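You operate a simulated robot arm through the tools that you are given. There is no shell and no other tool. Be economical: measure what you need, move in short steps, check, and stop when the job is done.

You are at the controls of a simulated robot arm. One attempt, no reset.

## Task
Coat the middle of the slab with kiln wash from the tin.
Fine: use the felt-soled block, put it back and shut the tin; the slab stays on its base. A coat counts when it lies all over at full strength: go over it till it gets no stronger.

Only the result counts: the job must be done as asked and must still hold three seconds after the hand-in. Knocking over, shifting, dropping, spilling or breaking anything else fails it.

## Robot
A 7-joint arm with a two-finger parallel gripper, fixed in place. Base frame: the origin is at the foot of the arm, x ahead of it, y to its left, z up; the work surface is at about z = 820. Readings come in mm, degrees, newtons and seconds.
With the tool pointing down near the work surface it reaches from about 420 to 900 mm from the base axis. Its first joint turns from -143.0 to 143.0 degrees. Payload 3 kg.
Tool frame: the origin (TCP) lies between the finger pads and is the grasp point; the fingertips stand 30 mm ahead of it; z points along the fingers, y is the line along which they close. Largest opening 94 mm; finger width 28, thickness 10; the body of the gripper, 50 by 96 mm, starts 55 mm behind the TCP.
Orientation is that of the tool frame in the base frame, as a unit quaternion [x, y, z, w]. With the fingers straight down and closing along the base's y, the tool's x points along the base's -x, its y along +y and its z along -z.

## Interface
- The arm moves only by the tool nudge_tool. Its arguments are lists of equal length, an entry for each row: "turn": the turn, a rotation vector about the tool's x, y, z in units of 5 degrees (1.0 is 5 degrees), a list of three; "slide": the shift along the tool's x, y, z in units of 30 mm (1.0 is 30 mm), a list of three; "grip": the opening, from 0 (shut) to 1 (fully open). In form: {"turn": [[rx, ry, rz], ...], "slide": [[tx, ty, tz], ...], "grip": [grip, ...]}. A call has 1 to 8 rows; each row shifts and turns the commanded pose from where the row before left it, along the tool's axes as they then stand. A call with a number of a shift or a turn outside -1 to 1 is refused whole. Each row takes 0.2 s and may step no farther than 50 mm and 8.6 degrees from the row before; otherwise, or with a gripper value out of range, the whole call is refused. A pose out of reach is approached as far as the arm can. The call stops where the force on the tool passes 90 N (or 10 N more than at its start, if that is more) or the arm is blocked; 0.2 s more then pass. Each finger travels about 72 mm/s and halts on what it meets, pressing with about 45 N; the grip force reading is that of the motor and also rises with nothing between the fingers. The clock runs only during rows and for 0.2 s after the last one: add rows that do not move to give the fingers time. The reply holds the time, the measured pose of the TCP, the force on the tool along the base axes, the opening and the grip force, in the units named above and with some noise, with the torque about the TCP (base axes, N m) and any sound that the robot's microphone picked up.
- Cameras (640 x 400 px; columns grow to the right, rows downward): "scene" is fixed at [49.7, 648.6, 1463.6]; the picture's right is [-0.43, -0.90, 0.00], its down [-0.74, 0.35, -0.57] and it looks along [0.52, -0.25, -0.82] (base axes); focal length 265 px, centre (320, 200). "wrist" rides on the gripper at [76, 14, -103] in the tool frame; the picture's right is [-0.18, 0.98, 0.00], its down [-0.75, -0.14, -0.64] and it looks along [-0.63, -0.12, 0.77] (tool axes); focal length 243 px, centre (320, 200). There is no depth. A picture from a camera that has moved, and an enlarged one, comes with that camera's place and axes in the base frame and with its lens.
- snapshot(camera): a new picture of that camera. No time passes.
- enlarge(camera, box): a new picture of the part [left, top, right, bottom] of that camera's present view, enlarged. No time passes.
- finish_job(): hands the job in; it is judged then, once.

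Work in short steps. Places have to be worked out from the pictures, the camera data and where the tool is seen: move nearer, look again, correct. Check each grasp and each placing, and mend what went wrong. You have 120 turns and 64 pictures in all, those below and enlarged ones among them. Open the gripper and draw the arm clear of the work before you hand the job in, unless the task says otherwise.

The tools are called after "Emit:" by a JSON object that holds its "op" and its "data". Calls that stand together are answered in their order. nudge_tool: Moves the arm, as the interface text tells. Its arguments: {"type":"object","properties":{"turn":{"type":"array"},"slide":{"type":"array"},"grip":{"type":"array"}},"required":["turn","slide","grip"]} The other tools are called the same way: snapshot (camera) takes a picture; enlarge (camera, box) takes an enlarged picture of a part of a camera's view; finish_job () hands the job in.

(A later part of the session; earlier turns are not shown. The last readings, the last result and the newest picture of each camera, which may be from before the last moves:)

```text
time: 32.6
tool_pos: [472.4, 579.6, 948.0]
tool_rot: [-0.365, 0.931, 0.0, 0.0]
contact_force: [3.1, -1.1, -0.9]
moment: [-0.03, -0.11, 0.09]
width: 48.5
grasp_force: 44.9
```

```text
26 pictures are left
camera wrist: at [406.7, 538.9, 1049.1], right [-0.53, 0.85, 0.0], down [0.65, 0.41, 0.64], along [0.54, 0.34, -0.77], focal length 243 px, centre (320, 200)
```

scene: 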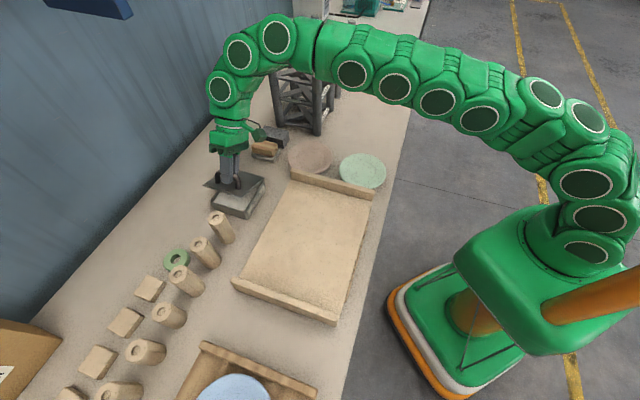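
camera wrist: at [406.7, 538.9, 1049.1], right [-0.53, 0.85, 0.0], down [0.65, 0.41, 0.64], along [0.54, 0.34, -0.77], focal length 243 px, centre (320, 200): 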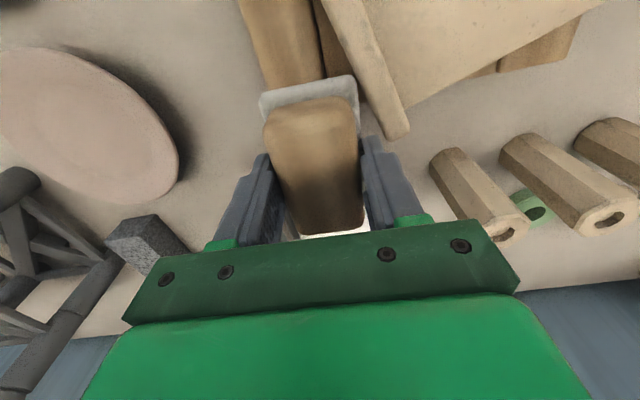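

The sole is ~84×54, centred under the tool; the tin interior is ~97×94 centred near (552,661). I square the yaw to 45° and move over the tin.

Emit:
{"op": "nudge_tool", "data": {"turn": [[0, 0, -0.4], [0, 0, 0], [0, 0, 0], [0, 0, 0]], "slide": [[-0.95, 0.04, 0], [-0.95, 0, 0], [-0.95, 0, 0], [-0.95, 0, 0]], "grip": [0, 0, 0, 0]}}

Emit:
{"op": "snapshot", "data": {"camera": "wrist"}}

Emit:
{"op": "enlarge", "data": {"camera": "scene", "box": [180, 110, 300, 230]}}

```text
time: 33.6
tool_pos: [553.8, 657.6, 952.0]
tool_rot: [-0.382, 0.924, 0.0, -0.001]
contact_force: [0.7, -0.4, 0.0]
moment: [0.05, 0.03, 0.02]
width: 48.5
grasp_force: 44.6
```

```text
25 pictures are left
camera wrist: at [490.2, 614.2, 1052.8], right [-0.56, 0.83, 0.0], down [0.63, 0.43, 0.64], along [0.53, 0.36, -0.77], focal length 243 px, centre (320, 200)
```

wrist: 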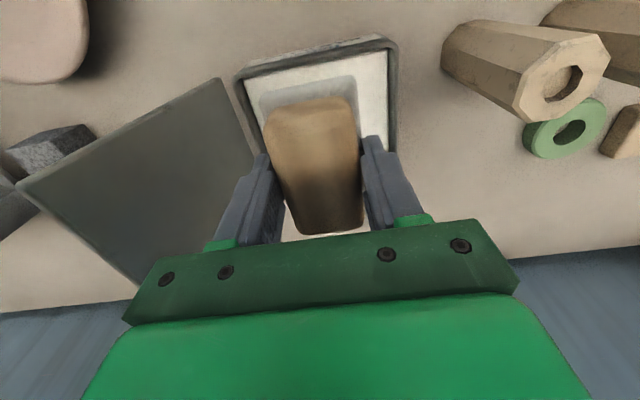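

```text
3.33 times, centred on (240, 170) of scene
camera zoom: at [49.7, 648.6, 1463.6], right [-0.43, -0.9, 0.0], down [-0.74, 0.35, -0.57], along [0.52, -0.25, -0.82], focal length 884 px, centre (587, 300)
```

zoom: 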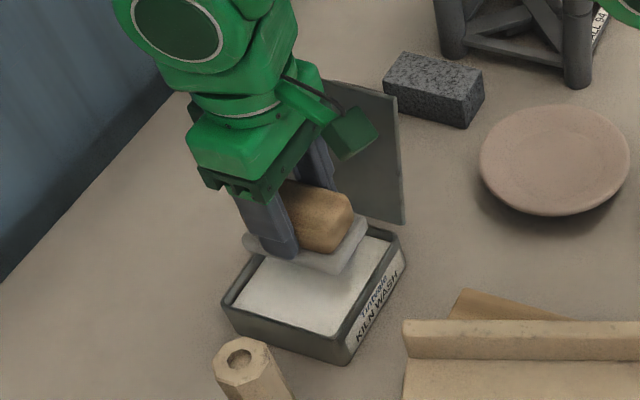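

The slab's corner looks displaced relative to before. I take a full scene picture to check.

Emit:
{"op": "snapshot", "data": {"camera": "scene"}}

```text
23 pictures are left
```

scene: 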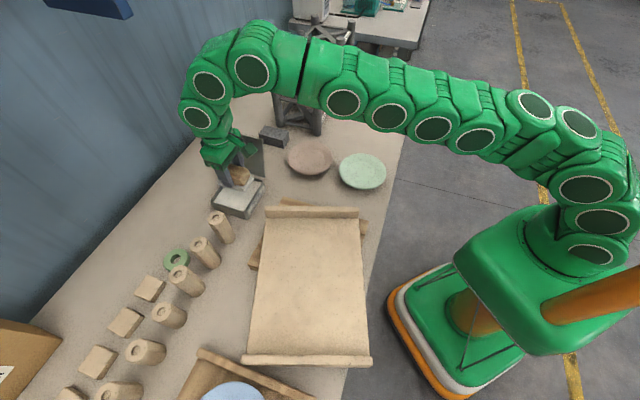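

The slab has been swung on its base, so the block must have brushed its raised end during the crossing; it is taller than I judged. I zoom in to see its state before anything else.

Emit:
{"op": "enlarge", "data": {"camera": "scene", "box": [220, 190, 400, 380]}}

```text
2.11 times, centred on (310, 285) of scene
camera zoom: at [49.7, 648.6, 1463.6], right [-0.43, -0.9, 0.0], down [-0.74, 0.35, -0.57], along [0.52, -0.25, -0.82], focal length 558 px, centre (341, 21)
```

zoom: 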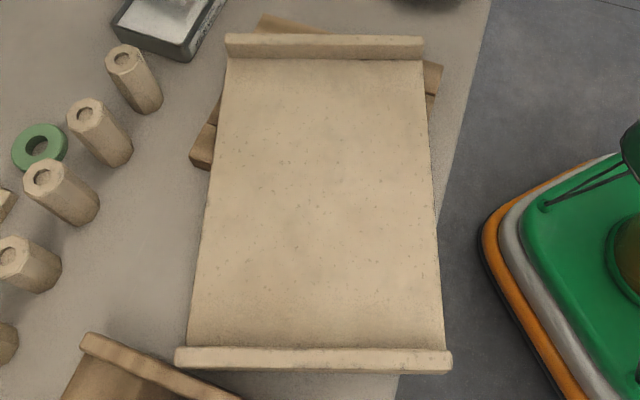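

The slab turned ~17° and slid ~80 mm; its end bars reach z≈905, not 850. I'll return the block to its place, travelling higher this time, then drag the slab back by its end bar.

Emit:
{"op": "nudge_tool", "data": {"turn": [[0, 0, 0], [0, 0, 0], [0, 0, 0], [0, 0, 0], [0, 0, 0]], "slide": [[0.95, 0, -0.2], [0.95, 0, -0.3], [0.95, 0, -0.3], [0.95, 0, -0.3], [0, -0.5, 0]], "grip": [0, 0, 0, 0, 0]}}

Emit:
{"op": "nudge_tool", "data": {"turn": [[0, 0, 0], [0, 0, 0], [0, 0, 0], [0, 0, 0], [0, 0, 0], [0, 0, 0.4]], "slide": [[0, -1, 0], [0, -1, 0], [0, -1, 0], [0, -1, 0], [0, -1, 0], [0, -0.7, 0]], "grip": [0, 0, 0, 0, 0, 0]}}

```text
time: 34.8
tool_pos: [485.0, 566.9, 983.0]
tool_rot: [-0.381, 0.924, 0.002, 0.0]
contact_force: [0.2, 0.3, -1.2]
moment: [-0.03, -0.05, 0.01]
width: 48.7
grasp_force: 45.4
```

```text
time: 36.2
tool_pos: [602.9, 447.2, 981.6]
tool_rot: [-0.365, 0.931, 0.0, 0.0]
contact_force: [-0.4, 0.3, -1.0]
moment: [-0.04, -0.01, 0.04]
width: 48.6
grasp_force: 44.8
```

Emit:
{"op": "nudge_tool", "data": {"turn": [[0, 0, 0], [0, 0, 0], [0, 0, 0], [0, 0, 0], [0, 0, 0], [0, 0, 0]], "slide": [[-1, 0.02, 0.5], [-1, 0.02, 0.5], [-1, 0.02, 0.5], [-1, 0.02, 0.5], [-0.39, 0, 0.6], [0, 0, 0.7]], "grip": [0, 0, 0, 0, 0, 0]}}

```text
time: 37.6
tool_pos: [697.1, 538.1, 883.0]
tool_rot: [-0.366, 0.931, 0.001, 0.001]
contact_force: [0.3, 0.5, -2.0]
moment: [0.02, 0.0, -0.02]
width: 48.3
grasp_force: 45.5
```

Over the block's spot; I lower the last 15 mm.

Emit:
{"op": "nudge_tool", "data": {"turn": [[0, 0, 0], [0, 0, 0]], "slide": [[0, 0.02, 0.4], [0, 0, 0.08]], "grip": [0, 0]}}

```text
time: 38.2
tool_pos: [698.2, 538.1, 867.4]
tool_rot: [-0.366, 0.931, -0.001, 0.001]
contact_force: [0.2, 0.1, -0.4]
moment: [0.01, 0.03, -0.02]
width: 48.5
grasp_force: 45.4
```

Emit:
{"op": "nudge_tool", "data": {"turn": [[0, 0, 0], [0, 0, 0]], "slide": [[0, 0, 0.03], [0, 0, 0.03]], "grip": [0, 0]}}

```text
time: 38.8
tool_pos: [696.9, 537.9, 868.7]
tool_rot: [-0.365, 0.931, 0.0, 0.0]
contact_force: [-1.7, -0.7, 2.0]
moment: [0.1, -0.04, -0.01]
width: 48.6
grasp_force: 44.7
```

The block is down (light contact). I release it to a 56 mm opening, rise straight up and move inward.

Emit:
{"op": "nudge_tool", "data": {"turn": [[0, 0, 0], [0, 0, 0], [0, 0, 0], [0, 0, 0], [0, 0, 0], [0, 0, 0], [0, 0, 0]], "slide": [[0, 0, 0], [0, 0, -0.4], [0, 0, -0.8], [0.5, 0, -0.9], [1, 0, -0.7], [1, 0, -0.5], [1, 0, 0]], "grip": [0.6, 0.6, 0.6, 0.6, 0.6, 0.6, 0.6]}}

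Emit:
{"op": "snapshot", "data": {"camera": "wrist"}}

```text
time: 40.4
tool_pos: [620.6, 465.2, 966.6]
tool_rot: [-0.366, 0.931, 0.001, -0.001]
contact_force: [-0.6, 0.2, 0.3]
moment: [-0.02, -0.04, -0.03]
width: 56.7
grasp_force: 0.1
```

```text
21 pictures are left
camera wrist: at [555.5, 424.9, 1067.6], right [-0.53, 0.85, 0.0], down [0.65, 0.41, 0.64], along [0.54, 0.34, -0.77], focal length 243 px, centre (320, 200)
```

wrist: 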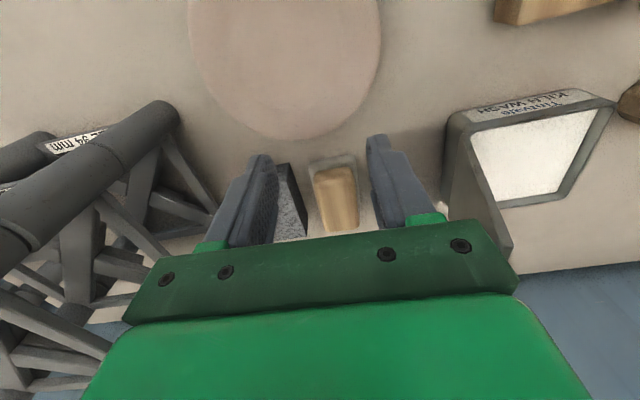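

The block is back upright in its place. Next I move over the slab's far end bar at about (392,505), z≈905, and turn to match its 63° line.

Emit:
{"op": "nudge_tool", "data": {"turn": [[0, 0, 0], [0, 0, 0], [0, 0, 0], [0, 0, 0], [0, 0, 0], [0, 0, 0], [0, 0, 0]], "slide": [[0.664, 0.88, -0.4], [0.664, 0.88, -0.4], [0.664, 0.88, -0.4], [0.664, 0.88, 0], [0.664, 0.88, 0], [0.664, 0.88, 0], [0.664, 0.88, 0]], "grip": [0.6, 0.6, 0.6, 0.6, 0.6, 0.6, 0.6]}}

Emit:
{"op": "nudge_tool", "data": {"turn": [[0, 0, -1], [0, 0, -1], [0, 0, -1], [0, 0, -1]], "slide": [[0, 0, 0], [0, 0, 0], [0, 0, 0], [0, 0, 0]], "grip": [0.6, 0.6, 0.6, 0.6]}}

Emit:
{"op": "snapshot", "data": {"camera": "wrist"}}

```text
time: 42.0
tool_pos: [393.9, 507.8, 1006.5]
tool_rot: [-0.366, 0.93, 0.001, 0.0]
contact_force: [-0.2, 0.2, -0.5]
moment: [-0.05, 0.01, -0.01]
width: 56.5
grasp_force: 0.0
```

```text
time: 43.0
tool_pos: [393.3, 507.3, 1003.9]
tool_rot: [-0.522, 0.853, 0.0, 0.0]
contact_force: [0.5, -0.6, 0.0]
moment: [0.02, -0.02, 0.02]
width: 56.4
grasp_force: 0.0
```

```text
20 pictures are left
camera wrist: at [346.4, 445.7, 1105.1], right [-0.79, 0.61, 0.0], down [0.47, 0.61, 0.64], along [0.39, 0.51, -0.77], focal length 243 px, centre (320, 200)
```

wrist: 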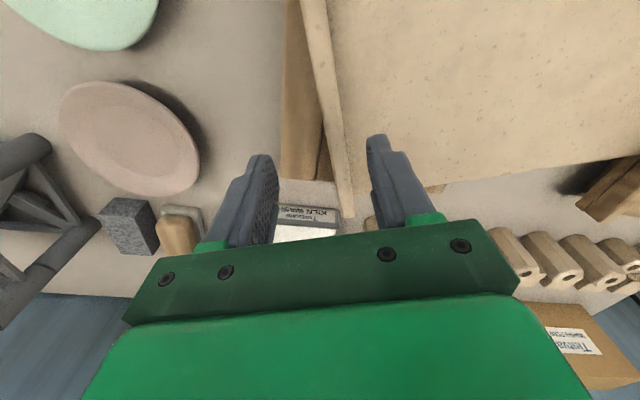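

The bar's centre line is ~10 mm toward the slab side of the tool, at ~64°. I correct, and descend above it.

Emit:
{"op": "nudge_tool", "data": {"turn": [[0, 0, -0.2], [0, 0, 0], [0, 0, 0]], "slide": [[0, 0.33, 0.8], [0, 0, 0.8], [0, 0, 0.6]], "grip": [0.6, 0.6, 0.6]}}

Emit:
{"op": "snapshot", "data": {"camera": "wrist"}}

```text
time: 43.8
tool_pos: [385.1, 512.0, 938.5]
tool_rot: [-0.53, 0.848, 0.0, -0.001]
contact_force: [-0.3, -0.1, 0.0]
moment: [0.01, 0.0, 0.04]
width: 56.3
grasp_force: 0.0
```

```text
19 pictures are left
camera wrist: at [338.7, 450.5, 1039.1], right [-0.8, 0.6, 0.0], down [0.46, 0.61, 0.64], along [0.38, 0.52, -0.77], focal length 243 px, centre (320, 200)
```

wrist: 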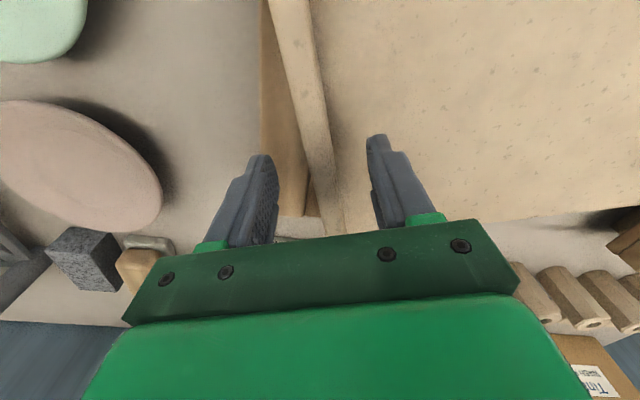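

Emit:
{"op": "nudge_tool", "data": {"turn": [[0, 0, 0], [0, 0, 0]], "slide": [[0, -0.06, 0.2], [0, 0, 0.2]], "grip": [0.6, 0.6]}}

Emit:
{"op": "nudge_tool", "data": {"turn": [[0, 0, 0], [0, 0, 0], [0, 0, 0], [0, 0, 0]], "slide": [[0, 0, 0], [0, 0, 0], [0, 0, 0], [0, 0, 0]], "grip": [0.4, 0.1, 0.1, 0.1]}}

```text
time: 44.4
tool_pos: [385.3, 511.2, 926.4]
tool_rot: [-0.529, 0.849, 0.001, 0.0]
contact_force: [0.1, 0.4, -0.4]
moment: [0.01, 0.01, 0.0]
width: 56.3
grasp_force: 0.0
```

```text
time: 45.4
tool_pos: [386.8, 511.2, 925.2]
tool_rot: [-0.529, 0.848, 0.001, 0.0]
contact_force: [-4.1, 4.5, 0.3]
moment: [0.21, 0.02, -0.27]
width: 15.4
grasp_force: 44.8
```

Bar gripped (15.4 mm). I drag the slab back toward its old pose, turning it by −18° while sliding ~88 mm, in two halves.

Emit:
{"op": "nudge_tool", "data": {"turn": [[0, 0, 0.46], [0, 0, 0.46], [0, 0, 0.46], [0, 0, 0.46]], "slide": [[0.162, -0.332, 0], [0.162, -0.332, 0], [0.162, -0.332, 0], [0.162, -0.332, 0]], "grip": [0, 0, 0, 0]}}

Emit:
{"op": "snapshot", "data": {"camera": "scene"}}

```text
time: 46.4
tool_pos: [410.6, 474.6, 926.5]
tool_rot: [-0.458, 0.889, 0.0, 0.001]
contact_force: [-2.1, 7.3, 10.0]
moment: [0.2, 0.04, 0.08]
width: 15.6
grasp_force: 45.1
```

```text
18 pictures are left
```

scene: 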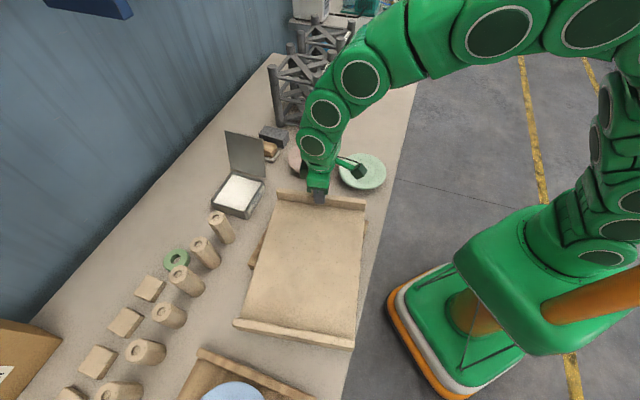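

The drag works well. I do the second half.

Emit:
{"op": "nudge_tool", "data": {"turn": [[0, 0, 0.46], [0, 0, 0.46], [0, 0, 0.46], [0, 0, 0.46]], "slide": [[0.162, -0.332, 0], [0.162, -0.332, 0], [0.162, -0.332, 0], [0.162, -0.332, 0]], "grip": [0, 0, 0, 0]}}

Emit:
{"op": "enlarge", "data": {"camera": "scene", "box": [220, 160, 390, 330]}}

```text
time: 47.4
tool_pos: [430.4, 431.6, 926.1]
tool_rot: [-0.387, 0.922, 0.0, -0.001]
contact_force: [-3.8, 3.0, 5.6]
moment: [0.01, 0.11, 0.58]
width: 15.8
grasp_force: 44.5
```

```text
2.35 times, centred on (305, 245) of scene
camera zoom: at [49.7, 648.6, 1463.6], right [-0.43, -0.9, 0.0], down [-0.74, 0.35, -0.57], along [0.52, -0.25, -0.82], focal length 624 px, centre (355, 94)
```

zoom: 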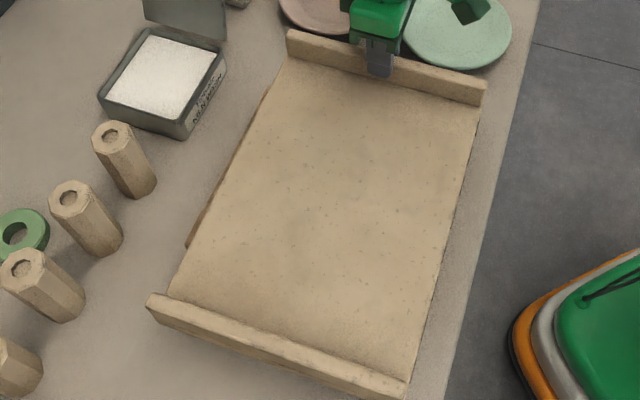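

The slab is nearly back. Comparing with the first picture, it still needs ~8 mm along its length and ~6 mm sideways (away from the robot). I apply that and compare in the same two zooms.

Emit:
{"op": "nudge_tool", "data": {"turn": [[0, 0, 0], [0, 0, 0]], "slide": [[-0.1, -0.13, 0], [-0.1, -0.13, 0]], "grip": [0, 0]}}

Emit:
{"op": "enlarge", "data": {"camera": "scene", "box": [220, 160, 390, 330]}}

Emit:
{"op": "enlarge", "data": {"camera": "scene", "box": [40, 230, 360, 400]}}

```text
time: 48.0
tool_pos: [439.4, 430.8, 925.1]
tool_rot: [-0.387, 0.922, 0.0, 0.0]
contact_force: [-8.8, -2.1, 10.5]
moment: [-0.02, 0.16, 0.29]
width: 15.9
grasp_force: 44.9
```

```text
2.35 times, centred on (305, 245) of scene
camera zoom: at [49.7, 648.6, 1463.6], right [-0.43, -0.9, 0.0], down [-0.74, 0.35, -0.57], along [0.52, -0.25, -0.82], focal length 624 px, centre (355, 94)
```

zoom: 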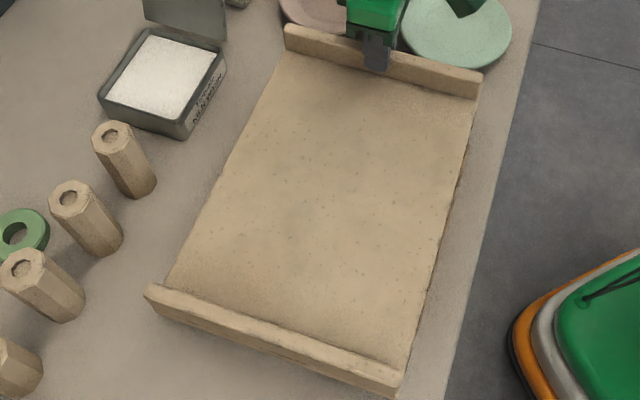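

```text
2.00 times, centred on (200, 315) of scene
camera zoom: at [49.7, 648.6, 1463.6], right [-0.43, -0.9, 0.0], down [-0.74, 0.35, -0.57], along [0.52, -0.25, -0.82], focal length 530 px, centre (560, -30)
```

zoom: 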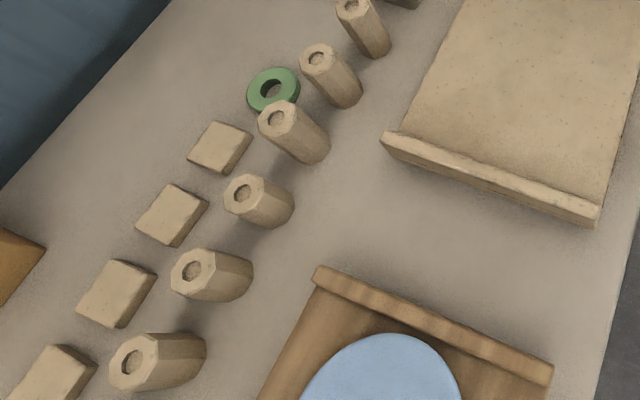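

Two findings: the slab's far end matches the first picture, but its near end seems ~4 px low, and the second station (brown base, blue disc) was nudged a little too. I release the bar to see how the slab sits.

Emit:
{"op": "nudge_tool", "data": {"turn": [[0, 0, 0], [0, 0, 0], [0, 0, 0], [0, 0, 0], [0, 0, 0], [0, 0, 0]], "slide": [[0, 0, 0], [0, 0, 0], [0, 0, -0.7], [0, 0, -1], [0, 0, -1], [0, 0, -1]], "grip": [0.4, 0.5, 0.5, 0.5, 0.5, 0.5]}}

Emit:
{"op": "enlarge", "data": {"camera": "scene", "box": [220, 160, 390, 330]}}

```text
time: 49.4
tool_pos: [437.4, 431.2, 1035.5]
tool_rot: [-0.387, 0.922, 0.0, 0.0]
contact_force: [-0.5, -0.5, 0.2]
moment: [0.0, 0.01, -0.03]
width: 47.3
grasp_force: 0.0
```

```text
2.35 times, centred on (305, 245) of scene
camera zoom: at [49.7, 648.6, 1463.6], right [-0.43, -0.9, 0.0], down [-0.74, 0.35, -0.57], along [0.52, -0.25, -0.82], focal length 624 px, centre (355, 94)
```

zoom: 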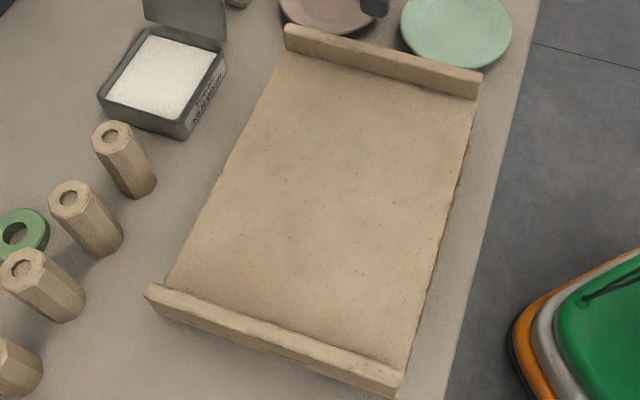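

The slab sits flat. Next I restore the second station, which moved ~18 mm along −s. I travel over there at height to look at its near bar.

Emit:
{"op": "nudge_tool", "data": {"turn": [[0, 0, 0], [0, 0, 0], [0, 0, 0], [0, 0, 0], [0, 0, 0], [0, 0, 0], [0, 0, 0], [0, 0, 0]], "slide": [[0, 1, 0], [0, 1, 0], [0, 1, 0], [0, 1, 0], [0, 1, 0], [0, 1, 0], [0, 1, 0], [0, 1, 0]], "grip": [0.5, 0.5, 0.5, 0.5, 0.5, 0.5, 0.5, 0.5]}}

Emit:
{"op": "nudge_tool", "data": {"turn": [[0, 0, 0], [0, 0, 0], [0, 0, 0], [0, 0, 0], [0, 0, 0], [0, 0, 0]], "slide": [[0, 1, 0], [0, 1, 0], [0, 1, 0], [0, 1, 0], [0, 1, 0], [0, 1, 0]], "grip": [0.5, 0.5, 0.5, 0.5, 0.5, 0.5]}}

Emit:
{"op": "snapshot", "data": {"camera": "wrist"}}

```text
time: 51.2
tool_pos: [270.4, 599.1, 1036.7]
tool_rot: [-0.387, 0.922, 0.0, -0.001]
contact_force: [-0.3, 0.3, 0.2]
moment: [-0.01, -0.01, 0.01]
width: 47.2
grasp_force: 0.1
```

```text
time: 52.6
tool_pos: [139.9, 726.0, 1036.9]
tool_rot: [-0.387, 0.922, -0.001, 0.001]
contact_force: [0.0, -0.5, -1.0]
moment: [0.01, 0.01, -0.05]
width: 47.3
grasp_force: 0.2
```

```text
13 pictures are left
camera wrist: at [76.2, 681.5, 1138.8], right [-0.57, 0.82, 0.0], down [0.63, 0.44, 0.64], along [0.53, 0.37, -0.77], focal length 243 px, centre (320, 200)
```

wrist: 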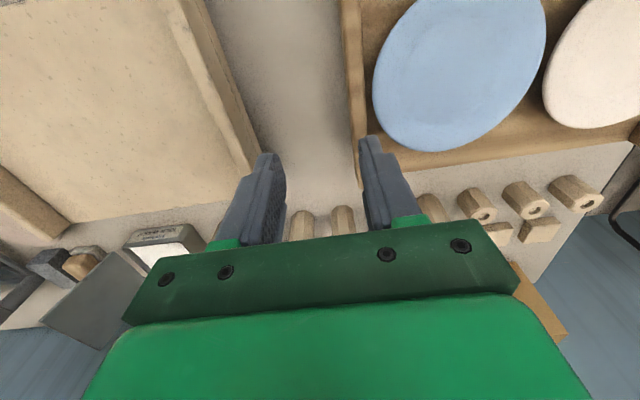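

The second station is a tray with plates; its bar top is z≈898 at s≈−448. I'll grip it away from the plate (p≈672), approaching with a narrow opening.

Emit:
{"op": "nudge_tool", "data": {"turn": [[0, 0, 0], [0, 0, 0], [0, 0, 0], [0, 0, 0]], "slide": [[-1, 0.57, 0.8], [-1, 0.56, 0.8], [0, 0, 0.8], [0, 0, 0.7]], "grip": [0.35, 0.35, 0.35, 0.35]}}

Emit:
{"op": "snapshot", "data": {"camera": "wrist"}}

```text
time: 53.6
tool_pos: [158.6, 792.1, 943.8]
tool_rot: [-0.387, 0.922, 0.002, 0.0]
contact_force: [0.7, -1.4, 0.5]
moment: [0.01, 0.01, -0.01]
width: 33.0
grasp_force: 0.0
```

```text
12 pictures are left
camera wrist: at [95.4, 748.1, 1043.6], right [-0.57, 0.82, 0.0], down [0.63, 0.44, 0.64], along [0.53, 0.37, -0.77], focal length 243 px, centre (320, 200)
```

wrist: 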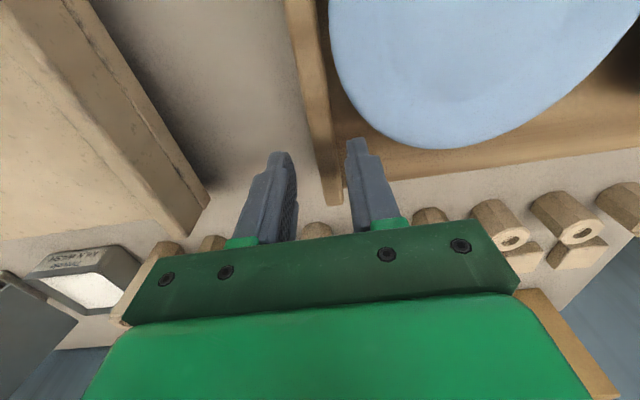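

Emit:
{"op": "nudge_tool", "data": {"turn": [[0, 0, 0], [0, 0, 0], [0, 0, 0], [0, 0, 0]], "slide": [[0, 0, 0.4], [0, 0, 0.4], [0, 0, 0], [0, 0, 0]], "grip": [0.35, 0.35, 0.05, 0.05]}}

```text
time: 54.6
tool_pos: [158.3, 791.7, 916.9]
tool_rot: [-0.387, 0.922, 0.001, 0.0]
contact_force: [0.3, 1.5, -0.2]
moment: [-0.18, 0.1, -0.72]
width: 15.7
grasp_force: 45.0
```

Bar gripped. I pull the tray back 17 mm along +s.

Emit:
{"op": "nudge_tool", "data": {"turn": [[0, 0, 0], [0, 0, 0], [0, 0, 0], [0, 0, 0]], "slide": [[-0.02, -0.15, 0], [-0.02, -0.15, 0], [-0.02, -0.15, 0], [0, -0.13, 0]], "grip": [0, 0, 0, 0]}}

Emit:
{"op": "enlarge", "data": {"camera": "scene", "box": [40, 230, 360, 400]}}

```text
time: 55.6
tool_pos: [170.0, 782.1, 919.3]
tool_rot: [-0.388, 0.922, 0.001, 0.0]
contact_force: [-2.6, 1.3, -0.1]
moment: [-0.1, 0.62, -0.5]
width: 15.4
grasp_force: 44.7
```

```text
2.00 times, centred on (200, 315) of scene
camera zoom: at [49.7, 648.6, 1463.6], right [-0.43, -0.9, 0.0], down [-0.74, 0.35, -0.57], along [0.52, -0.25, -0.82], focal length 530 px, centre (560, -30)
```

zoom: 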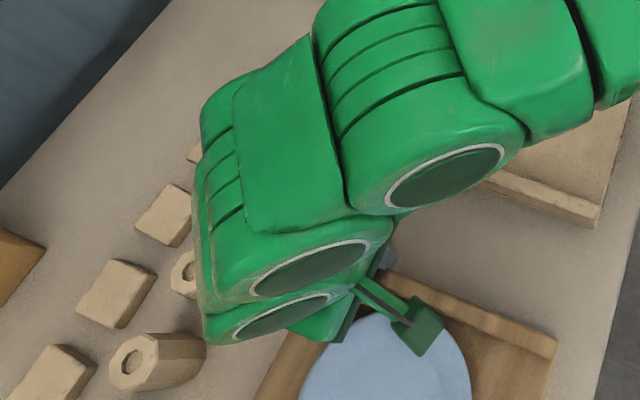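

The right end of the bar now matches the first picture closely. I release and clear away for an unobstructed check.

Emit:
{"op": "nudge_tool", "data": {"turn": [[0, 0, 0], [0, 0, 0], [0, 0, 0], [0, 0, 0], [0, 0, 0], [0, 0, 0]], "slide": [[0, 0, 0], [0, 0, -0.8], [0, 0, -1], [0, 0, -1], [0.5, -1, -0.5], [0.5, -1, 0]], "grip": [0.35, 0.35, 0.35, 0.35, 0.35, 0.35]}}

Emit:
{"op": "nudge_tool", "data": {"turn": [[0, 0, 0], [0, 0, 0], [0, 0, 0], [0, 0, 0], [0, 0, 0], [0, 0, 0], [0, 0, 0], [0, 0, 0]], "slide": [[0, -1, 0], [0, -1, 0], [0, -1, 0], [0, -1, 0], [0, -1, 0], [0, -1, 0], [0, -1, 0], [0, -1, 0]], "grip": [0.5, 0.5, 0.5, 0.5, 0.5, 0.5, 0.5, 0.5]}}

Emit:
{"op": "enlarge", "data": {"camera": "scene", "box": [40, 230, 360, 400]}}

```text
time: 57.0
tool_pos: [193.2, 719.5, 1018.9]
tool_rot: [-0.387, 0.922, 0.0, 0.0]
contact_force: [-0.9, -1.2, 0.0]
moment: [0.01, 0.0, 0.0]
width: 33.0
grasp_force: 0.1
```

```text
time: 58.8
tool_pos: [365.2, 552.4, 1017.7]
tool_rot: [-0.387, 0.922, 0.0, 0.001]
contact_force: [-0.2, -0.6, -0.4]
moment: [-0.02, -0.02, 0.03]
width: 46.9
grasp_force: 0.2
```

```text
2.00 times, centred on (200, 315) of scene
camera zoom: at [49.7, 648.6, 1463.6], right [-0.43, -0.9, 0.0], down [-0.74, 0.35, -0.57], along [0.52, -0.25, -0.82], focal length 530 px, centre (560, -30)
```

zoom: 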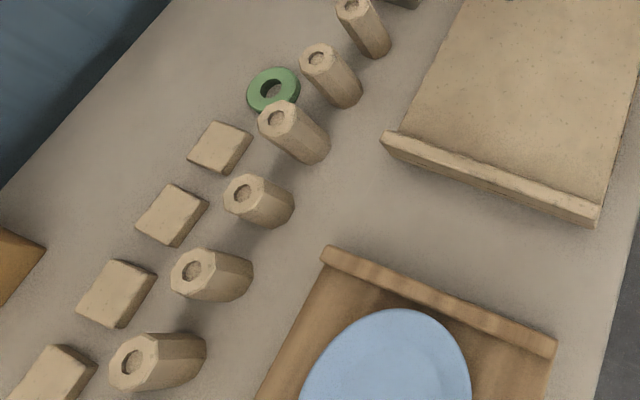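

The tray is back within a few mm of its first position. I leave it and go for the block again, at safe height.

Emit:
{"op": "nudge_tool", "data": {"turn": [[0, 0, 0.5], [0, 0, 0], [0, 0, 0], [0, 0, 0], [0, 0, 0], [0, 0, 0], [0, 0, 0], [0, 0, 0]], "slide": [[-0.5, -1, 0], [-0.5, -1, 0], [-0.5, -1, 0], [-0.5, -1, 0], [-0.5, -1, 0], [-0.5, -1, 0.2], [-0.5, -1, 0.4], [-0.4, -1, 0.4]], "grip": [0.6, 0.6, 0.6, 0.6, 0.6, 0.6, 0.6, 0.6]}}

```text
time: 60.6
tool_pos: [614.9, 458.8, 987.5]
tool_rot: [-0.367, 0.93, 0.0, 0.001]
contact_force: [-0.1, -0.3, -0.1]
moment: [-0.01, -0.01, -0.02]
width: 56.3
grasp_force: 0.1
```

Emit:
{"op": "nudge_tool", "data": {"turn": [[0, 0, 0], [0, 0, 0], [0, 0, 0], [0, 0, 0], [0, 0, 0], [0, 0, 0]], "slide": [[-1, 0.03, 0.5], [-1, 0.03, 0.5], [-1, 0, 0.5], [-0.82, 0, 0.7], [0, 0, 0.6], [0, 0, 0.5]], "grip": [0.6, 0.6, 0.6, 0.6, 0.6, 0.6]}}

```text
time: 62.0
tool_pos: [697.3, 536.1, 889.7]
tool_rot: [-0.366, 0.931, 0.0, -0.001]
contact_force: [-0.7, -0.2, -0.4]
moment: [0.0, -0.02, 0.0]
width: 56.7
grasp_force: 0.1
```

Emit:
{"op": "nudge_tool", "data": {"turn": [[0, 0, 0], [0, 0, 0], [0, 0, 0], [0, 0, 0], [0, 0, 0]], "slide": [[-0.05, 0.05, 0.4], [0, 0, 0.32], [0, 0, 0], [0, 0, 0], [0, 0, 0]], "grip": [0.6, 0.6, 0.4, 0, 0]}}

Emit:
{"op": "nudge_tool", "data": {"turn": [[0, 0, 0], [0, 0, 0], [0, 0, 0], [0, 0, 0], [0, 0, 0], [0, 0, 0], [0, 0, 0], [0, 0, 0]], "slide": [[0, 0, -0.5], [0, 0, -0.8], [0.5, 0, -0.9], [1, 0, -0.9], [1, 0, -0.7], [1, 0, 0], [0.6, 0, 0], [0.2, 0.5, 0]], "grip": [0, 0, 0, 0, 0, 0, 0, 0]}}

```text
time: 63.2
tool_pos: [697.6, 538.7, 866.9]
tool_rot: [-0.367, 0.93, 0.001, -0.001]
contact_force: [-0.3, -0.6, 1.0]
moment: [0.02, 0.0, 0.05]
width: 48.5
grasp_force: 45.4
```

```text
time: 65.0
tool_pos: [593.2, 459.2, 982.9]
tool_rot: [-0.367, 0.93, 0.0, 0.0]
contact_force: [0.6, 0.5, -1.6]
moment: [0.03, -0.02, 0.02]
width: 48.4
grasp_force: 45.0
```

Block held again. I carry it across at safe height, then out over the tin.

Emit:
{"op": "nudge_tool", "data": {"turn": [[0, 0, -0.4], [0, 0, 0], [0, 0, 0], [0, 0, 0], [0, 0, 0], [0, 0, 0]], "slide": [[0, 0.96, 0], [0, 0.96, 0], [0, 0.96, 0], [0, 0.96, 0], [0, 0.96, 0], [0, 0.96, 0]], "grip": [0, 0, 0, 0, 0, 0]}}

Emit:
{"op": "nudge_tool", "data": {"turn": [[0, 0, 0], [0, 0, 0], [0, 0, 0], [0, 0, 0]], "slide": [[-0.95, 0, 0], [-0.95, 0, 0], [-0.95, 0, 0.5], [-0.95, 0, 0.6]], "grip": [0, 0, 0, 0]}}

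```text
time: 66.4
tool_pos: [472.4, 583.6, 982.7]
tool_rot: [-0.382, 0.924, 0.001, 0.001]
contact_force: [-0.9, 0.8, -1.1]
moment: [-0.04, 0.0, 0.01]
width: 48.8
grasp_force: 45.6
```

```text
time: 67.4
tool_pos: [553.4, 662.9, 946.7]
tool_rot: [-0.383, 0.924, 0.001, 0.0]
contact_force: [-0.1, -1.7, -0.5]
moment: [0.01, -0.03, 0.02]
width: 48.5
grasp_force: 44.9
```

On target over the tin. I lower in steps, watching the force.

Emit:
{"op": "nudge_tool", "data": {"turn": [[0, 0, 0], [0, 0, 0], [0, 0, 0]], "slide": [[0, 0, 0.5], [0, 0, 0.3], [0, 0, 0.2]], "grip": [0, 0, 0]}}

Emit:
{"op": "nudge_tool", "data": {"turn": [[0, 0, 0], [0, 0, 0]], "slide": [[0, 0, 0.15], [0, 0, 0.1]], "grip": [0, 0]}}

```text
time: 68.2
tool_pos: [551.1, 663.7, 918.3]
tool_rot: [-0.383, 0.924, 0.001, 0.0]
contact_force: [0.1, 0.1, -0.4]
moment: [0.0, 0.0, 0.02]
width: 48.5
grasp_force: 44.6
```

```text
time: 68.8
tool_pos: [551.1, 663.2, 909.6]
tool_rot: [-0.383, 0.924, 0.001, 0.0]
contact_force: [-0.4, 0.0, -0.3]
moment: [-0.03, 0.02, -0.01]
width: 48.7
grasp_force: 44.9
```

Emit:
{"op": "nudge_tool", "data": {"turn": [[0, 0, 0], [0, 0, 0]], "slide": [[0, 0, 0.12], [0, 0, 0.1]], "grip": [0, 0]}}

Emit:
{"op": "enlarge", "data": {"camera": "scene", "box": [190, 140, 290, 230]}}

```text
time: 69.4
tool_pos: [552.5, 664.7, 902.8]
tool_rot: [-0.382, 0.924, 0.0, 0.001]
contact_force: [0.1, -1.0, -0.8]
moment: [0.04, 0.02, -0.01]
width: 48.7
grasp_force: 44.4
```

```text
4.44 times, centred on (240, 185) of scene
camera zoom: at [49.7, 648.6, 1463.6], right [-0.43, -0.9, 0.0], down [-0.74, 0.35, -0.57], along [0.52, -0.25, -0.82], focal length 1178 px, centre (676, 267)
```

zoom: 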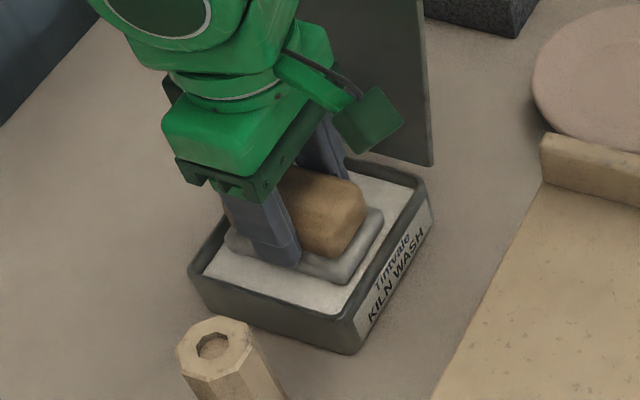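

Well placed inside the tin, just above or at the wash. I lower further until contact shows.

Emit:
{"op": "nudge_tool", "data": {"turn": [[0, 0, 0], [0, 0, 0], [0, 0, 0]], "slide": [[0, 0, 0.1], [0, 0, 0.1], [0, 0, 0.1]], "grip": [0, 0, 0]}}

Emit:
{"op": "nudge_tool", "data": {"turn": [[0, 0, 0], [0, 0, 0]], "slide": [[0, 0, 0.1], [0, 0, 0.1]], "grip": [0, 0]}}

```text
time: 70.3
tool_pos: [552.5, 666.4, 900.5]
tool_rot: [-0.383, 0.924, 0.003, 0.006]
contact_force: [0.4, 0.5, 16.6]
moment: [-0.52, 0.41, 0.06]
width: 48.5
grasp_force: 45.4
stopped in row 3: the force on the tool passed its limit at 96 N (the readings are from after the stop); the commanded pose is now the measured one
```

```text
time: 70.9
tool_pos: [553.4, 668.4, 901.2]
tool_rot: [-0.384, 0.923, 0.005, 0.009]
contact_force: [0.7, 0.8, 15.4]
moment: [-0.47, 0.38, 0.01]
width: 48.7
grasp_force: 45.5
stopped in row 2: the force on the tool passed its limit at 98 N (the readings are from after the stop); the commanded pose is now the measured one
```

The sole is on the wash (contact at TCP z≈901). I rub it a few mm each way to load the felt, then lift out.

Emit:
{"op": "nudge_tool", "data": {"turn": [[0, 0, 0], [0, 0, 0], [0, 0, 0], [0, 0, 0], [0, 0, 0]], "slide": [[0.1, 0, 0], [0, 0.25, 0], [0, -0.25, 0], [0, -0.25, 0], [0, 0.25, 0]], "grip": [0, 0, 0, 0, 0]}}

Emit:
{"op": "nudge_tool", "data": {"turn": [[0, 0, 0], [0, 0, 0], [0, 0, 0], [0, 0, 0]], "slide": [[0, 0, -0.3], [0, 0, -0.8], [0, 0, -0.8], [0, 0, -0.8]], "grip": [0, 0, 0, 0]}}

Emit:
{"op": "enlarge", "data": {"camera": "scene", "box": [190, 120, 290, 220]}}

```text
time: 72.1
tool_pos: [555.1, 664.5, 901.7]
tool_rot: [-0.382, 0.924, 0.002, 0.009]
contact_force: [6.0, -15.8, 42.3]
moment: [-0.78, 0.3, 0.19]
width: 48.8
grasp_force: 45.2
```

```text
time: 73.1
tool_pos: [548.9, 666.3, 980.5]
tool_rot: [-0.384, 0.923, 0.003, 0.007]
contact_force: [-0.3, -0.1, -0.4]
moment: [0.02, 0.0, 0.0]
width: 48.6
grasp_force: 44.9
```

```text
4.00 times, centred on (240, 170) of scene
camera zoom: at [49.7, 648.6, 1463.6], right [-0.43, -0.9, 0.0], down [-0.74, 0.35, -0.57], along [0.52, -0.25, -0.82], focal length 1060 px, centre (640, 320)
```

zoom: 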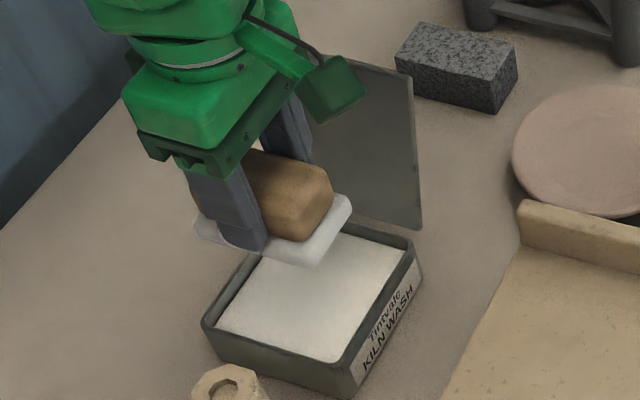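

The felt is loaded white. I correct the small tilt and carry it over the slab's middle (slab centre about s=−148, p=612).

Emit:
{"op": "nudge_tool", "data": {"turn": [[0, 0.18, -0.07], [0, 0, 0], [0, 0, 0], [0, 0, 0], [0, 0, 0], [0, 0, 0], [0, 0, 0]], "slide": [[0.967, -0.07, 0], [0.967, -0.07, 0], [0.967, -0.07, 0], [0.967, -0.07, 0], [0.967, -0.07, 0.1], [0.967, -0.07, 0.2], [0.967, -0.07, 0.4]], "grip": [0, 0, 0, 0, 0, 0, 0]}}

```text
time: 74.7
tool_pos: [418.8, 509.1, 962.3]
tool_rot: [-0.386, 0.923, 0.001, 0.0]
contact_force: [-1.0, -1.2, -0.2]
moment: [0.03, 0.01, 0.0]
width: 48.5
grasp_force: 45.0
```

Emit:
{"op": "nudge_tool", "data": {"turn": [[0, 0, 0], [0, 0, 0], [0, 0, 0]], "slide": [[0, 0, 0.4], [0, 0, 0.15], [0, 0, 0.1]], "grip": [0, 0, 0]}}

Emit:
{"op": "enlarge", "data": {"camera": "scene", "box": [220, 160, 390, 330]}}

```text
time: 75.5
tool_pos: [416.5, 510.0, 941.3]
tool_rot: [-0.385, 0.923, 0.0, 0.001]
contact_force: [-0.2, 0.6, -1.4]
moment: [-0.04, 0.0, 0.0]
width: 48.5
grasp_force: 44.9
```

```text
2.35 times, centred on (305, 245) of scene
camera zoom: at [49.7, 648.6, 1463.6], right [-0.43, -0.9, 0.0], down [-0.74, 0.35, -0.57], along [0.52, -0.25, -0.82], focal length 624 px, centre (355, 94)
```

zoom: 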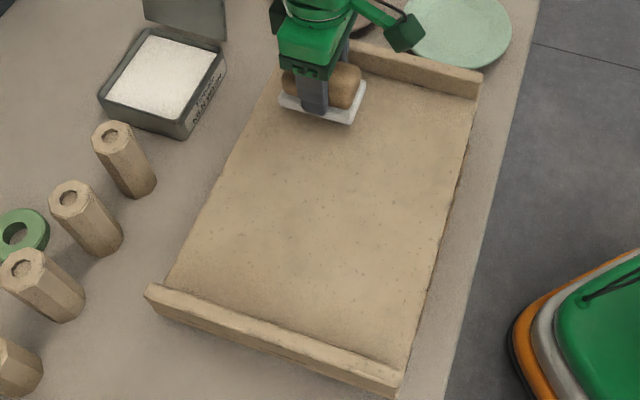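

Position is good. I lower to contact in 2 mm steps.

Emit:
{"op": "nudge_tool", "data": {"turn": [[0, 0, 0], [0, 0, 0]], "slide": [[0, 0, 0.1], [0, 0, 0.08]], "grip": [0, 0]}}

Emit:
{"op": "nudge_tool", "data": {"turn": [[0, 0, 0], [0, 0, 0]], "slide": [[0, 0, 0.05], [0, 0, 0.05]], "grip": [0, 0]}}

```text
time: 76.1
tool_pos: [419.0, 508.8, 935.8]
tool_rot: [-0.386, 0.922, 0.001, 0.0]
contact_force: [0.2, -0.1, -0.8]
moment: [-0.04, 0.03, -0.01]
width: 48.8
grasp_force: 45.0
```

```text
time: 76.7
tool_pos: [418.3, 510.4, 931.6]
tool_rot: [-0.386, 0.923, 0.001, 0.0]
contact_force: [-1.0, 0.6, -0.6]
moment: [-0.01, 0.05, 0.03]
width: 48.6
grasp_force: 44.9
```

Emit:
{"op": "nudge_tool", "data": {"turn": [[0, 0, 0], [0, 0, 0]], "slide": [[0, 0, 0.05], [0, 0, 0.05]], "grip": [0, 0]}}

Emit:
{"op": "nudge_tool", "data": {"turn": [[0, 0, 0], [0, 0, 0]], "slide": [[0, 0, 0.04], [0, 0, 0.04]], "grip": [0, 0]}}

```text
time: 77.3
tool_pos: [419.4, 509.7, 929.5]
tool_rot: [-0.386, 0.923, 0.001, -0.001]
contact_force: [-0.2, -0.6, -1.8]
moment: [0.04, -0.05, 0.0]
width: 48.7
grasp_force: 45.2
```

```text
time: 77.9
tool_pos: [418.9, 510.7, 926.1]
tool_rot: [-0.386, 0.923, 0.001, -0.001]
contact_force: [0.1, 0.5, -0.1]
moment: [0.02, 0.0, 0.03]
width: 48.6
grasp_force: 44.9
```

Emit:
{"op": "nudge_tool", "data": {"turn": [[0, 0, 0], [0, 0, 0], [0, 0, 0]], "slide": [[0, 0, 0.05], [0, 0, 0.04], [0, 0, 0.04]], "grip": [0, 0, 0]}}

Emit:
{"op": "nudge_tool", "data": {"turn": [[0, 0, 0], [0, 0, 0]], "slide": [[0, 0, 0.04], [0, 0, 0.04]], "grip": [0, 0]}}

```text
time: 78.7
tool_pos: [419.4, 509.2, 922.5]
tool_rot: [-0.386, 0.922, 0.001, -0.001]
contact_force: [-0.1, -0.2, 1.6]
moment: [0.02, -0.06, -0.03]
width: 48.5
grasp_force: 45.2
```

```text
time: 79.3
tool_pos: [419.3, 510.4, 919.9]
tool_rot: [-0.387, 0.922, 0.001, 0.002]
contact_force: [1.4, -9.3, 30.9]
moment: [0.72, -1.03, -0.24]
width: 48.7
grasp_force: 45.0
```

Contact at TCP z≈921 (slab top ≈873), loaded on the outer end. I tip slightly (−0.6° about tool y) and ease off, to sit flat.

Emit:
{"op": "nudge_tool", "data": {"turn": [[0, -0.12, 0], [0, 0, 0]], "slide": [[0, 0, -0.01], [0, 0, 0]], "grip": [0, 0]}}

```text
time: 79.9
tool_pos: [419.9, 510.6, 919.9]
tool_rot: [-0.386, 0.922, 0.003, 0.006]
contact_force: [-0.5, -5.0, 39.0]
moment: [-1.09, 0.99, 0.09]
width: 48.9
grasp_force: 44.9
```

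Emit:
{"op": "nudge_tool", "data": {"turn": [[0, 0.06, 0], [0, 0, 0]], "slide": [[0, 0, -0.01], [0, 0, 0]], "grip": [0, 0]}}

```text
time: 80.5
tool_pos: [419.0, 509.9, 920.7]
tool_rot: [-0.386, 0.922, 0.002, 0.004]
contact_force: [8.9, 4.2, 38.1]
moment: [0.33, -0.56, 0.0]
width: 48.8
grasp_force: 44.7
```

Flat now. I ease the pressure slightly and make the first stroke along the slab.

Emit:
{"op": "nudge_tool", "data": {"turn": [[0, 0, 0], [0, 0, 0], [0, 0, 0], [0, 0, 0], [0, 0, 0], [0, 0, 0], [0, 0, 0], [0, 0, 0]], "slide": [[0, 0, -0.02], [0, 0.7, 0], [0, 0.7, 0], [0, 0.7, 0], [0, 0.7, 0], [0, 0.7, 0], [0, 0.7, 0], [0, 0.7, 0]], "grip": [0, 0, 0, 0, 0, 0, 0, 0]}}

Emit:
{"op": "enlarge", "data": {"camera": "scene", "box": [220, 160, 390, 330]}}

```text
time: 82.3
tool_pos: [313.2, 613.1, 919.9]
tool_rot: [-0.386, 0.923, 0.002, 0.003]
contact_force: [1.3, -1.4, 6.4]
moment: [-0.26, 0.15, 0.12]
width: 48.6
grasp_force: 45.1
```

```text
2.35 times, centred on (305, 245) of scene
camera zoom: at [49.7, 648.6, 1463.6], right [-0.43, -0.9, 0.0], down [-0.74, 0.35, -0.57], along [0.52, -0.25, -0.82], focal length 624 px, centre (355, 94)
```

zoom: 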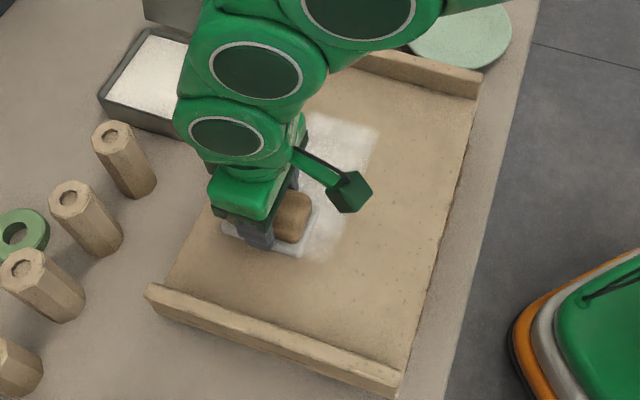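

Wash is going on in a visible band; slab steady. I continue: extend, then the return pass in this lane with slightly more pressure.

Emit:
{"op": "nudge_tool", "data": {"turn": [[0, 0, 0], [0, 0, 0], [0, 0, 0], [0, 0, 0], [0, 0, 0], [0, 0, 0], [0, 0, 0], [0, 0, 0]], "slide": [[0, 0.5, 0.02], [0, -0.77, 0], [0, -0.77, 0], [0, -0.77, 0], [0, -0.77, 0], [0, -0.77, 0], [0, -0.77, 0], [0, -0.77, 0]], "grip": [0, 0, 0, 0, 0, 0, 0, 0]}}

Emit:
{"op": "nudge_tool", "data": {"turn": [[0, 0, 0], [0, 0, 0], [0, 0, 0], [0, 0, 0], [0, 0, 0], [0, 0, 0], [0, 0, 0], [0, 0, 0]], "slide": [[0.73, 0, 0], [0.73, 0, 0], [0, 0.9, 0], [0, 0.9, 0], [0, 0.9, 0], [0, 0.9, 0], [0, 0.9, 0], [0, 0.9, 0]], "grip": [0, 0, 0, 0, 0, 0, 0, 0]}}

```text
time: 84.1
tool_pos: [416.0, 510.3, 921.4]
tool_rot: [-0.388, 0.922, 0.002, 0.002]
contact_force: [-2.2, 1.0, 3.1]
moment: [0.03, 0.02, 0.01]
width: 48.7
grasp_force: 45.5
```

```text
time: 85.9
tool_pos: [271.9, 592.2, 920.5]
tool_rot: [-0.386, 0.923, 0.001, 0.003]
contact_force: [4.8, -3.2, 10.9]
moment: [-0.47, 0.11, 0.18]
width: 48.8
grasp_force: 44.8
```

Light contact. I press ~0.6 mm more and go on: return in the middle lane, then the inner lane.

Emit:
{"op": "nudge_tool", "data": {"turn": [[0, 0, 0], [0, 0, 0], [0, 0, 0], [0, 0, 0], [0, 0, 0], [0, 0, 0], [0, 0, 0], [0, 0, 0]], "slide": [[0, -0.9, 0.02], [0, -0.9, 0], [0, -0.9, 0], [0, -0.9, 0], [0, -0.9, 0], [0, -0.9, 0], [0.73, 0, 0], [0.73, 0, 0]], "grip": [0, 0, 0, 0, 0, 0, 0, 0]}}

Emit:
{"op": "nudge_tool", "data": {"turn": [[0, 0, 0], [0, 0, 0], [0, 0, 0], [0, 0, 0], [0, 0, 0], [0, 0, 0]], "slide": [[0, 0.9, 0], [0, 0.9, 0], [0, 0.9, 0], [0, 0.9, 0], [0, 0.9, 0], [0, 0.9, 0]], "grip": [0, 0, 0, 0, 0, 0]}}

Emit:
{"op": "nudge_tool", "data": {"turn": [[0, 0, 0], [0, 0, 0], [0, 0, 0], [0, 0, 0], [0, 0, 0], [0, 0, 0]], "slide": [[0, -0.9, 0], [0, -0.9, 0], [0, -0.9, 0], [0, -0.9, 0], [0, -0.9, 0], [0, -0.9, 0]], "grip": [0, 0, 0, 0, 0, 0]}}

Emit:
{"op": "enlarge", "data": {"camera": "scene", "box": [220, 160, 390, 330]}}

```text
time: 87.7
tool_pos: [366.0, 455.0, 919.9]
tool_rot: [-0.385, 0.923, 0.004, 0.006]
contact_force: [-5.7, -4.7, 26.4]
moment: [-0.76, 0.29, -0.05]
width: 48.6
grasp_force: 44.8
stopped in row 8: the force on the tool passed its limit at 93 N (the readings are from after the stop); the commanded pose is now the measured one
```

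```text
time: 89.1
tool_pos: [249.7, 566.8, 919.9]
tool_rot: [-0.386, 0.923, 0.003, 0.005]
contact_force: [0.4, -0.5, -0.2]
moment: [0.0, 0.0, -0.01]
width: 48.7
grasp_force: 45.1
```

```text
time: 90.5
tool_pos: [363.6, 454.5, 920.7]
tool_rot: [-0.386, 0.922, 0.004, 0.006]
contact_force: [-18.1, 15.6, 58.3]
moment: [-0.52, 1.39, -0.56]
width: 48.3
grasp_force: 45.4
```

```text
2.35 times, centred on (305, 245) of scene
camera zoom: at [49.7, 648.6, 1463.6], right [-0.43, -0.9, 0.0], down [-0.74, 0.35, -0.57], along [0.52, -0.25, -0.82], focal length 624 px, centre (355, 94)
```

zoom: 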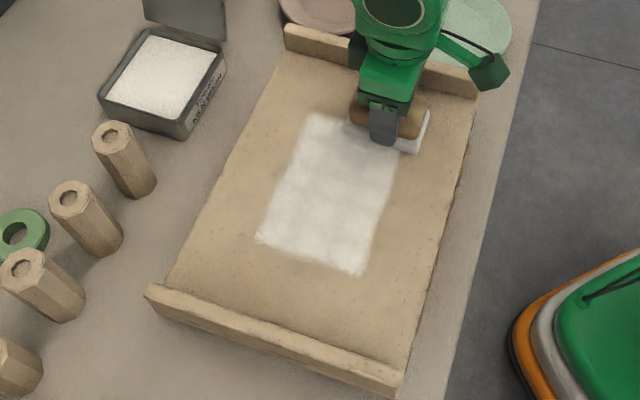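

The coat fills a clean central zone (s −230…−76, p 554…669), so the target area is clear. It's still blotchy, so I make more passes with slope compensation (the far end is ~1.5 mm higher).

Emit:
{"op": "nudge_tool", "data": {"turn": [[0, 0, 0], [0, 0, 0], [0, 0, 0], [0, 0, 0], [0, 0, 0], [0, 0, 0], [0, 0, 0]], "slide": [[0, 0, -0.03], [0, 0.9, 0.008], [0, 0.9, 0.008], [0, 0.9, 0.008], [0, 0.9, 0.008], [0, 0.9, 0.008], [0, 0.9, 0.008]], "grip": [0, 0, 0, 0, 0, 0, 0]}}

Emit:
{"op": "nudge_tool", "data": {"turn": [[0, 0, 0], [0, 0, 0], [0, 0, 0], [0, 0, 0], [0, 0, 0], [0, 0, 0], [0, 0, 0]], "slide": [[-0.9, 0, 0], [0, -0.9, -0.008], [0, -0.9, -0.008], [0, -0.9, -0.008], [0, -0.9, -0.008], [0, -0.9, -0.008], [0, -0.9, -0.008]], "grip": [0, 0, 0, 0, 0, 0, 0]}}

```text
time: 91.9
tool_pos: [272.9, 544.5, 920.5]
tool_rot: [-0.386, 0.922, 0.003, 0.006]
contact_force: [-6.2, 0.2, 23.2]
moment: [-0.19, 0.8, -0.03]
width: 48.6
grasp_force: 44.8
stopped in row 7: the force on the tool passed its limit at 94 N (the readings are from after the stop); the commanded pose is now the measured one
```

```text
time: 93.5
tool_pos: [406.6, 452.7, 923.0]
tool_rot: [-0.386, 0.923, 0.003, 0.009]
contact_force: [-4.8, 4.8, 2.1]
moment: [0.05, -0.03, 0.05]
width: 48.7
grasp_force: 44.8
```

I drifted near the far bar after the stop-resets. I restore the tilt and run flat passes at steady height, checking each.

Emit:
{"op": "nudge_tool", "data": {"turn": [[0, 0.1, 0], [0, 0, 0], [0, 0, 0], [0, 0, 0], [0, 0, 0], [0, 0, 0], [0, 0, 0], [0, 0, 0]], "slide": [[0, 0.9, 0.03], [0, 0.92, 0.01], [0, 0.92, 0], [0, 0.92, 0], [0, 0.92, 0], [0, 0.92, 0], [0, 0.92, 0], [0, 0, 0]], "grip": [0, 0, 0, 0, 0, 0, 0, 0]}}

```text
time: 95.3
tool_pos: [270.0, 583.5, 921.2]
tool_rot: [-0.386, 0.923, 0.001, 0.003]
contact_force: [11.7, -11.6, 61.7]
moment: [0.21, -0.46, -0.05]
width: 48.5
grasp_force: 44.6
```

Emit:
{"op": "nudge_tool", "data": {"turn": [[0, 0, 0], [0, 0, 0], [0, 0, 0], [0, 0, 0], [0, 0, 0], [0, 0, 0], [0, 0, 0]], "slide": [[0, 0, -0.035], [0, -0.95, 0], [0, -0.95, 0], [0, -0.95, 0], [0, -0.95, 0], [0, -0.95, 0], [0, 0, 0]], "grip": [0, 0, 0, 0, 0, 0, 0]}}

```text
time: 96.9
tool_pos: [369.4, 484.1, 920.1]
tool_rot: [-0.386, 0.923, 0.001, 0.003]
contact_force: [-9.7, 2.6, 30.0]
moment: [0.01, 0.62, -0.07]
width: 48.7
grasp_force: 44.4
```

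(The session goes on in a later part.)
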